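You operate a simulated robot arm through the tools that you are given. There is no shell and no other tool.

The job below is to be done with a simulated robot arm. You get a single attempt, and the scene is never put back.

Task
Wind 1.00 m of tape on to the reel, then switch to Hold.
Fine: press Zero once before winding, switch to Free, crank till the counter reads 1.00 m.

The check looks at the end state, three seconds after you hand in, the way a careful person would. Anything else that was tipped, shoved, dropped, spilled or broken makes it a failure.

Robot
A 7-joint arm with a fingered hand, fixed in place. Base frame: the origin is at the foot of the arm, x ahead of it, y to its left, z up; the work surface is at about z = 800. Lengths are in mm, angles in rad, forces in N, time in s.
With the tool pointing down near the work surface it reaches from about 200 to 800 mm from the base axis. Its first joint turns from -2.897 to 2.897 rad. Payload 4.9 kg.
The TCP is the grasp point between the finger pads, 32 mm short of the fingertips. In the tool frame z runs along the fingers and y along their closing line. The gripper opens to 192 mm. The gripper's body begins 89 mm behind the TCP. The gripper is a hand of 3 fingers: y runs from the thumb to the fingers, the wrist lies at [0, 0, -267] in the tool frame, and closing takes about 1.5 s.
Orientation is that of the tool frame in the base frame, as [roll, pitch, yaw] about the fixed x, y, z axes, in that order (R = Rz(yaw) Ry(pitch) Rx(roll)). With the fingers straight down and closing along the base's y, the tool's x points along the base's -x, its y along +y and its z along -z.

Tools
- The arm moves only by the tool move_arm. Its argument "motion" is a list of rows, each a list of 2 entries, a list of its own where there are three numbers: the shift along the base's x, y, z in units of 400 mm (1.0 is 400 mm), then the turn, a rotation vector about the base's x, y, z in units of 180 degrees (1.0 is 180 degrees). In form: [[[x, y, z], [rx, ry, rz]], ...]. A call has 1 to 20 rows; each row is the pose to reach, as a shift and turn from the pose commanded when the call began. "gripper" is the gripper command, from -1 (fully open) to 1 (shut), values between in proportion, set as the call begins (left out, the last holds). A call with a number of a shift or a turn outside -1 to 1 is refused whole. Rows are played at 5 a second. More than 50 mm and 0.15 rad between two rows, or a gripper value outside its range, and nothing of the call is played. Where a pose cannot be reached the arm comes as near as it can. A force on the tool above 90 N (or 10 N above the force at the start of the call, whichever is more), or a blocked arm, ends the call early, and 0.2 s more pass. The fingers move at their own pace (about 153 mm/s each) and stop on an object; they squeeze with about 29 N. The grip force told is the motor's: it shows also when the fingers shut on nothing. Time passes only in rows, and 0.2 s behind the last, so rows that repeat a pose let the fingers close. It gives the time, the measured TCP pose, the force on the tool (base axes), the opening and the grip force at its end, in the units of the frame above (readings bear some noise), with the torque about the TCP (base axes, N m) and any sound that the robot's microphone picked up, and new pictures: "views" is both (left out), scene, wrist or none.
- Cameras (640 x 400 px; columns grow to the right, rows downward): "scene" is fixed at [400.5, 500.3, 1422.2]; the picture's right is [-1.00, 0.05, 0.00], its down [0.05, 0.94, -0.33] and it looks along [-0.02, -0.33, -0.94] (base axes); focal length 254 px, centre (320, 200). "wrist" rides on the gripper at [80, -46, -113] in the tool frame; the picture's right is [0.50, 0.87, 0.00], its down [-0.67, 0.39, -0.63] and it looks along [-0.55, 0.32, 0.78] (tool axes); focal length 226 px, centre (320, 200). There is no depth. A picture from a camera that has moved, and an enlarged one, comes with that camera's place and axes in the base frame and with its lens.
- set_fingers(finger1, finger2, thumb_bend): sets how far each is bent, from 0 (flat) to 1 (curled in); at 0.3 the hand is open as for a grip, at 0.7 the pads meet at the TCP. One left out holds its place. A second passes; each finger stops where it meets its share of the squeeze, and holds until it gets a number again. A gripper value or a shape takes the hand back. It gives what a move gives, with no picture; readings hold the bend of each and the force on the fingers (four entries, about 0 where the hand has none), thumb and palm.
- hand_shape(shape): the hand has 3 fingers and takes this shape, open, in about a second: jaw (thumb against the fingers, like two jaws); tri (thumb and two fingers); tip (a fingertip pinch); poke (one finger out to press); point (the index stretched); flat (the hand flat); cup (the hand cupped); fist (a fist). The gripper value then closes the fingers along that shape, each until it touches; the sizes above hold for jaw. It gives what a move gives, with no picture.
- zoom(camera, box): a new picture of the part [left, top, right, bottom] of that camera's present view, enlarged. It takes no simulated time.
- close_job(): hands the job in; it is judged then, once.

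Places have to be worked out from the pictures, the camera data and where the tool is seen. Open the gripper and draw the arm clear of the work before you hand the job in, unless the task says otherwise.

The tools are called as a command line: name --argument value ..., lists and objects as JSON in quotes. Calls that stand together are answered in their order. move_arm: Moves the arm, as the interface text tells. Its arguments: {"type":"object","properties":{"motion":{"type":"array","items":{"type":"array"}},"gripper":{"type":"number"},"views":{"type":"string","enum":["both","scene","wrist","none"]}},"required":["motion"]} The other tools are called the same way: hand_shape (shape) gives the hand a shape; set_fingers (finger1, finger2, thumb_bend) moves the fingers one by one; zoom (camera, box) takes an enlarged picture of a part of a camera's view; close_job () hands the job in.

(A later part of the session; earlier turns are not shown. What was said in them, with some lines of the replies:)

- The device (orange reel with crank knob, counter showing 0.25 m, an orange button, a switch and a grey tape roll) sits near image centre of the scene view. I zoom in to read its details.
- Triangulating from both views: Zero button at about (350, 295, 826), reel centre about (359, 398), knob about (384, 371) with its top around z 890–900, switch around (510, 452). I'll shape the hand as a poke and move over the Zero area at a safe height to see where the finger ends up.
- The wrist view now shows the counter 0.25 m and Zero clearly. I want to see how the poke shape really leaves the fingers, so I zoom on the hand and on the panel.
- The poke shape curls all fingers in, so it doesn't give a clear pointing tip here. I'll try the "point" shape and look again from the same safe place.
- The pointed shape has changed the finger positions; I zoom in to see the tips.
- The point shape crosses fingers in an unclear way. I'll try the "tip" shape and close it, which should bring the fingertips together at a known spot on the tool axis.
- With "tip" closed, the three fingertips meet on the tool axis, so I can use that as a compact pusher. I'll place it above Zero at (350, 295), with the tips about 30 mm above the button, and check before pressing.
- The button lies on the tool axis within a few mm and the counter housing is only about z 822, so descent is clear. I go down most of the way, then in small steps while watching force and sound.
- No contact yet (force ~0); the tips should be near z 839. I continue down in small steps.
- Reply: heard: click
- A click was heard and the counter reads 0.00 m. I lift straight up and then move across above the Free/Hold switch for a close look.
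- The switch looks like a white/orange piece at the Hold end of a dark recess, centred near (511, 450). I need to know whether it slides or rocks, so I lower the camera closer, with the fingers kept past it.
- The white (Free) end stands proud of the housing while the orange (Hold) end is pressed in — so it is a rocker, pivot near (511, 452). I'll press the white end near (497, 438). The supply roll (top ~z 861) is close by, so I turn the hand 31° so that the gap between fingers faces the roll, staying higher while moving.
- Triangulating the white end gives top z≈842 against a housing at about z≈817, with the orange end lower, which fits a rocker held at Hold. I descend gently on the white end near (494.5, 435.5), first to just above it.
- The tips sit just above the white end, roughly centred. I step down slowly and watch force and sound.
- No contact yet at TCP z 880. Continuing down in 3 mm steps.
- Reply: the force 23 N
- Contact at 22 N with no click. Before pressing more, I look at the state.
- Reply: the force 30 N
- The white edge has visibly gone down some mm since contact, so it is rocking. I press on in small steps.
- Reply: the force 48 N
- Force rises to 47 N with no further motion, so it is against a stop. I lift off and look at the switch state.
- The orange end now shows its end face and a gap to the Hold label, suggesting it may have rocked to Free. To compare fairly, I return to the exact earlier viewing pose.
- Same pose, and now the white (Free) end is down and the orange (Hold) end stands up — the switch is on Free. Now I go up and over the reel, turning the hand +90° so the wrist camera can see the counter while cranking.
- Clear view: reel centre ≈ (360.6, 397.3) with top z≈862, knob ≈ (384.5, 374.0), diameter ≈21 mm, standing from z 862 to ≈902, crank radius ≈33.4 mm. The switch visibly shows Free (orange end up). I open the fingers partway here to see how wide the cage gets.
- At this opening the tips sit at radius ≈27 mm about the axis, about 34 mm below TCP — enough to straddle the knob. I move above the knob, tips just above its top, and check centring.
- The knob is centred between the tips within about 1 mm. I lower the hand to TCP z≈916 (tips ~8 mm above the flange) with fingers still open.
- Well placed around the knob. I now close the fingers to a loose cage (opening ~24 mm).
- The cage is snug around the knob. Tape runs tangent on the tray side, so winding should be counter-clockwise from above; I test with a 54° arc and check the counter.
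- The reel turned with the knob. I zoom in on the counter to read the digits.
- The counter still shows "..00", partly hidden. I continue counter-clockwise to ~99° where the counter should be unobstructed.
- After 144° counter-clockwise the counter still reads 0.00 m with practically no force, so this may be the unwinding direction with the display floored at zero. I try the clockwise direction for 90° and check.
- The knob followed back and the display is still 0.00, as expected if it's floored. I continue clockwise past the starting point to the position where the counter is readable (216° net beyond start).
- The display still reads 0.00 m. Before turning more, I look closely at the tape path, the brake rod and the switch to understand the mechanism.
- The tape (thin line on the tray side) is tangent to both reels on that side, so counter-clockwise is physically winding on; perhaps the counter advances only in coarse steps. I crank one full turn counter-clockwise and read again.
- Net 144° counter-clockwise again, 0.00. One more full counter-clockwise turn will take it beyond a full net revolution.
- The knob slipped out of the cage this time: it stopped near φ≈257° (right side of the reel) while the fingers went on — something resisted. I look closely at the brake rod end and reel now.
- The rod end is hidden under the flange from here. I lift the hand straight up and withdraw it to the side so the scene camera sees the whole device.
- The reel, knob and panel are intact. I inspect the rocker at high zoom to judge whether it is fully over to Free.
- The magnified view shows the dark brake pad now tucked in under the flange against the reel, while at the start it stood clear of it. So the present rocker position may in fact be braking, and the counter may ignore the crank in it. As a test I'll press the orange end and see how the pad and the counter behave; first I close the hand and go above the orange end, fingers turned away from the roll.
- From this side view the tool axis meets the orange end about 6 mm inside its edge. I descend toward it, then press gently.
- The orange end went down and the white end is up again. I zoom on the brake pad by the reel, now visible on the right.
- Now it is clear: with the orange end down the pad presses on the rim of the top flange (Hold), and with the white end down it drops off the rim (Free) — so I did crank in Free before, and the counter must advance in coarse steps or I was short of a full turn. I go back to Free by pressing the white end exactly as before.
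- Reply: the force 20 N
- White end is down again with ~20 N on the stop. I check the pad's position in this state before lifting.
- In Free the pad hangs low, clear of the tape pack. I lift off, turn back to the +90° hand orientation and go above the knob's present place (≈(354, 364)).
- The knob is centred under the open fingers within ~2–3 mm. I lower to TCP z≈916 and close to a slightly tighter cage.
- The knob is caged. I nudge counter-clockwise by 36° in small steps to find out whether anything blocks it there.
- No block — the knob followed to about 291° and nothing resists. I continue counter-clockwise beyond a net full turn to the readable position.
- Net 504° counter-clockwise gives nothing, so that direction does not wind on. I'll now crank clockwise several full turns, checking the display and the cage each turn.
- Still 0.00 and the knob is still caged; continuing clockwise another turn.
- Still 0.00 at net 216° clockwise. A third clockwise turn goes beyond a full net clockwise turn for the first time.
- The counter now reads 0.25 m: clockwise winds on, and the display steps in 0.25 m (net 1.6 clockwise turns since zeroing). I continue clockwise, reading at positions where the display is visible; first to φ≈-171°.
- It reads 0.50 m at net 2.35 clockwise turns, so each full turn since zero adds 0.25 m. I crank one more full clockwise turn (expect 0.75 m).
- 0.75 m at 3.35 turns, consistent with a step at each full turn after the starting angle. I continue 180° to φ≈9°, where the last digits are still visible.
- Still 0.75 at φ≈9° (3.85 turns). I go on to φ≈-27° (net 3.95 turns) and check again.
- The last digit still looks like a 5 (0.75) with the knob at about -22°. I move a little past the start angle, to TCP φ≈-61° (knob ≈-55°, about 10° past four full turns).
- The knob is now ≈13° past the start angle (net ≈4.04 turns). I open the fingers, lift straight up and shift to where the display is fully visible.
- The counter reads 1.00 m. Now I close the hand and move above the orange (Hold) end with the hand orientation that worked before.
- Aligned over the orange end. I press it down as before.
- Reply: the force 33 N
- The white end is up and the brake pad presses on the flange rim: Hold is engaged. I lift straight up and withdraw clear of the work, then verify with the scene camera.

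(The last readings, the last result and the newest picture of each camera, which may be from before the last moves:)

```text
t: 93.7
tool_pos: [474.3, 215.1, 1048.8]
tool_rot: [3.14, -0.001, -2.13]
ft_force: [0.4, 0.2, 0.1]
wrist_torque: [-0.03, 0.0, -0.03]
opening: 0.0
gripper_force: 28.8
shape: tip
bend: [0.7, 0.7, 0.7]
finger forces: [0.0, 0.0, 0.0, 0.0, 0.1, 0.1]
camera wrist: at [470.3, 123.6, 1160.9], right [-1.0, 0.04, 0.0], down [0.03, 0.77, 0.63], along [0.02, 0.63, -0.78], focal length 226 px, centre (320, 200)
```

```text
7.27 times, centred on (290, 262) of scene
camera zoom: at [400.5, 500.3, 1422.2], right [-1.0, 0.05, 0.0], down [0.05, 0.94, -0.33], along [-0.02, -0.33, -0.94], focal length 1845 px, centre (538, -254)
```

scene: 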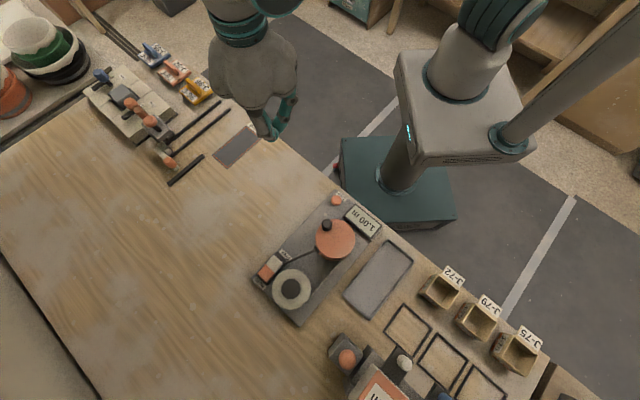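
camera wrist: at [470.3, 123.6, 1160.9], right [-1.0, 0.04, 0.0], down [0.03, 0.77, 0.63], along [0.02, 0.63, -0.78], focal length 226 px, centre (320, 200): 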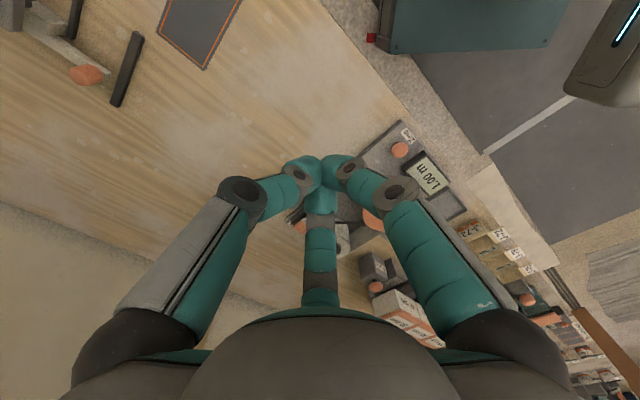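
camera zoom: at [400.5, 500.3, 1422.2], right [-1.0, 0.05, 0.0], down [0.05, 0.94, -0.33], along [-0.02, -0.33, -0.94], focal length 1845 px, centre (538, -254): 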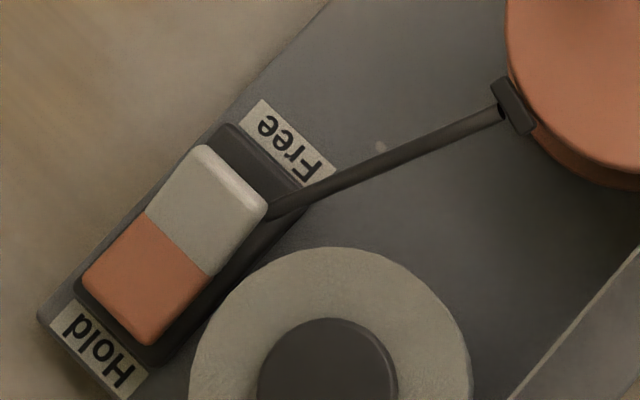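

The counter reads 1.00 m, the switch is on Hold with the pad on the rim, and everything else is undisturbed. I open the gripper here, clear of the work.

move_arm --motion '[[[0, 0, 0.02], [0, 0, 0]], [[0, 0, 0.04], [0, 0, 0]], [[0, 0, 0.05], [0, 0, 0]], [[0, 0, 0.05], [0, 0, 0]], [[0, 0, 0.05], [0, 0, 0]], [[0, 0, 0.05], [0, 0, 0]], [[0, 0, 0.05], [0, 0, 0]], [[0, 0, 0.05], [0, 0, 0]]]' --gripper -1 --views "scene"

zoom --camera "scene" --box '[240, 180, 400, 330]'

```text
t: 95.5
tool_pos: [472.1, 218.8, 1067.8]
tool_rot: [-3.141, -0.001, -2.131]
ft_force: [0.5, -0.1, -0.4]
wrist_torque: [0.02, 0.03, 0.03]
opening: 191.6
gripper_force: 0.1
shape: tip
bend: [0.3, 0.3, 0.3]
finger forces: [0.0, 0.0, 0.0, 0.0, 0.0, 0.0]
```

scene: 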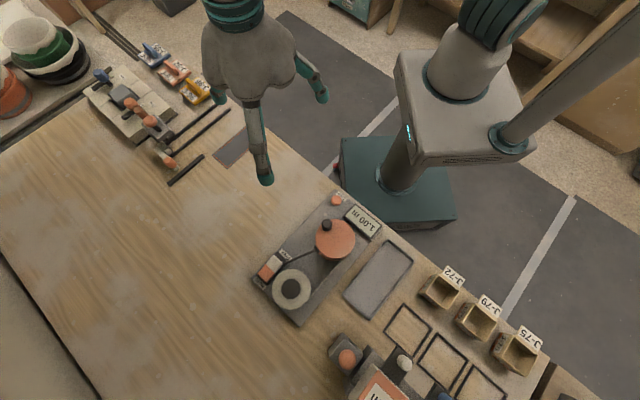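

```text
2.67 times, centred on (320, 255) of scene
camera zoom: at [400.5, 500.3, 1422.2], right [-1.0, 0.05, 0.0], down [0.05, 0.94, -0.33], along [-0.02, -0.33, -0.94], focal length 677 px, centre (320, 53)
```

zoom: 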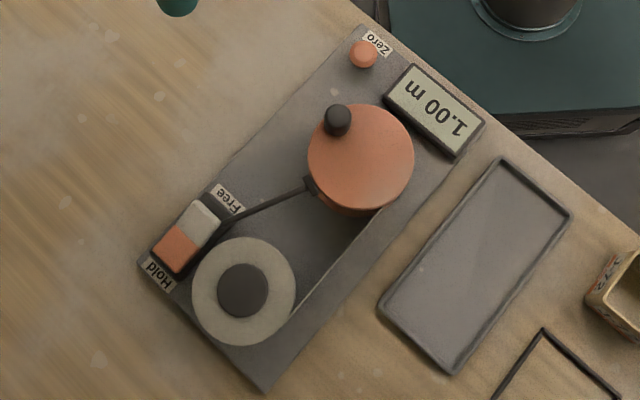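

The gripper is open and clear, the counter reads 1.00 m, and the switch is on Hold. I hand the job in.

close_job

```text
The job is handed in.
```

I wound the reel until the counter read 1.00 m, switched it to Hold, and handed the job in. The last scene pictures show 1.00 m, the brake pad pressing on the reel's rim, and nothing else moved. The hand was open and clear of the work.

- **Zero:** I pressed it once, before any winding; it clicked and the counter went to 0.00.
- **Direction:** Clockwise (seen from above) is the winding direction. I first cranked counter-clockwise, which only unwound the reel, and then cranked that back before winding on.
- **Switch:** I moved the switch from Free to Hold and back once partway through, to check which position was which.
- **Amount wound:** The counter moves in 0.25 m steps, one per full turn. I stopped at about 4.04 net clockwise turns from zero, roughly 13° past the point where it changed to 1.00.
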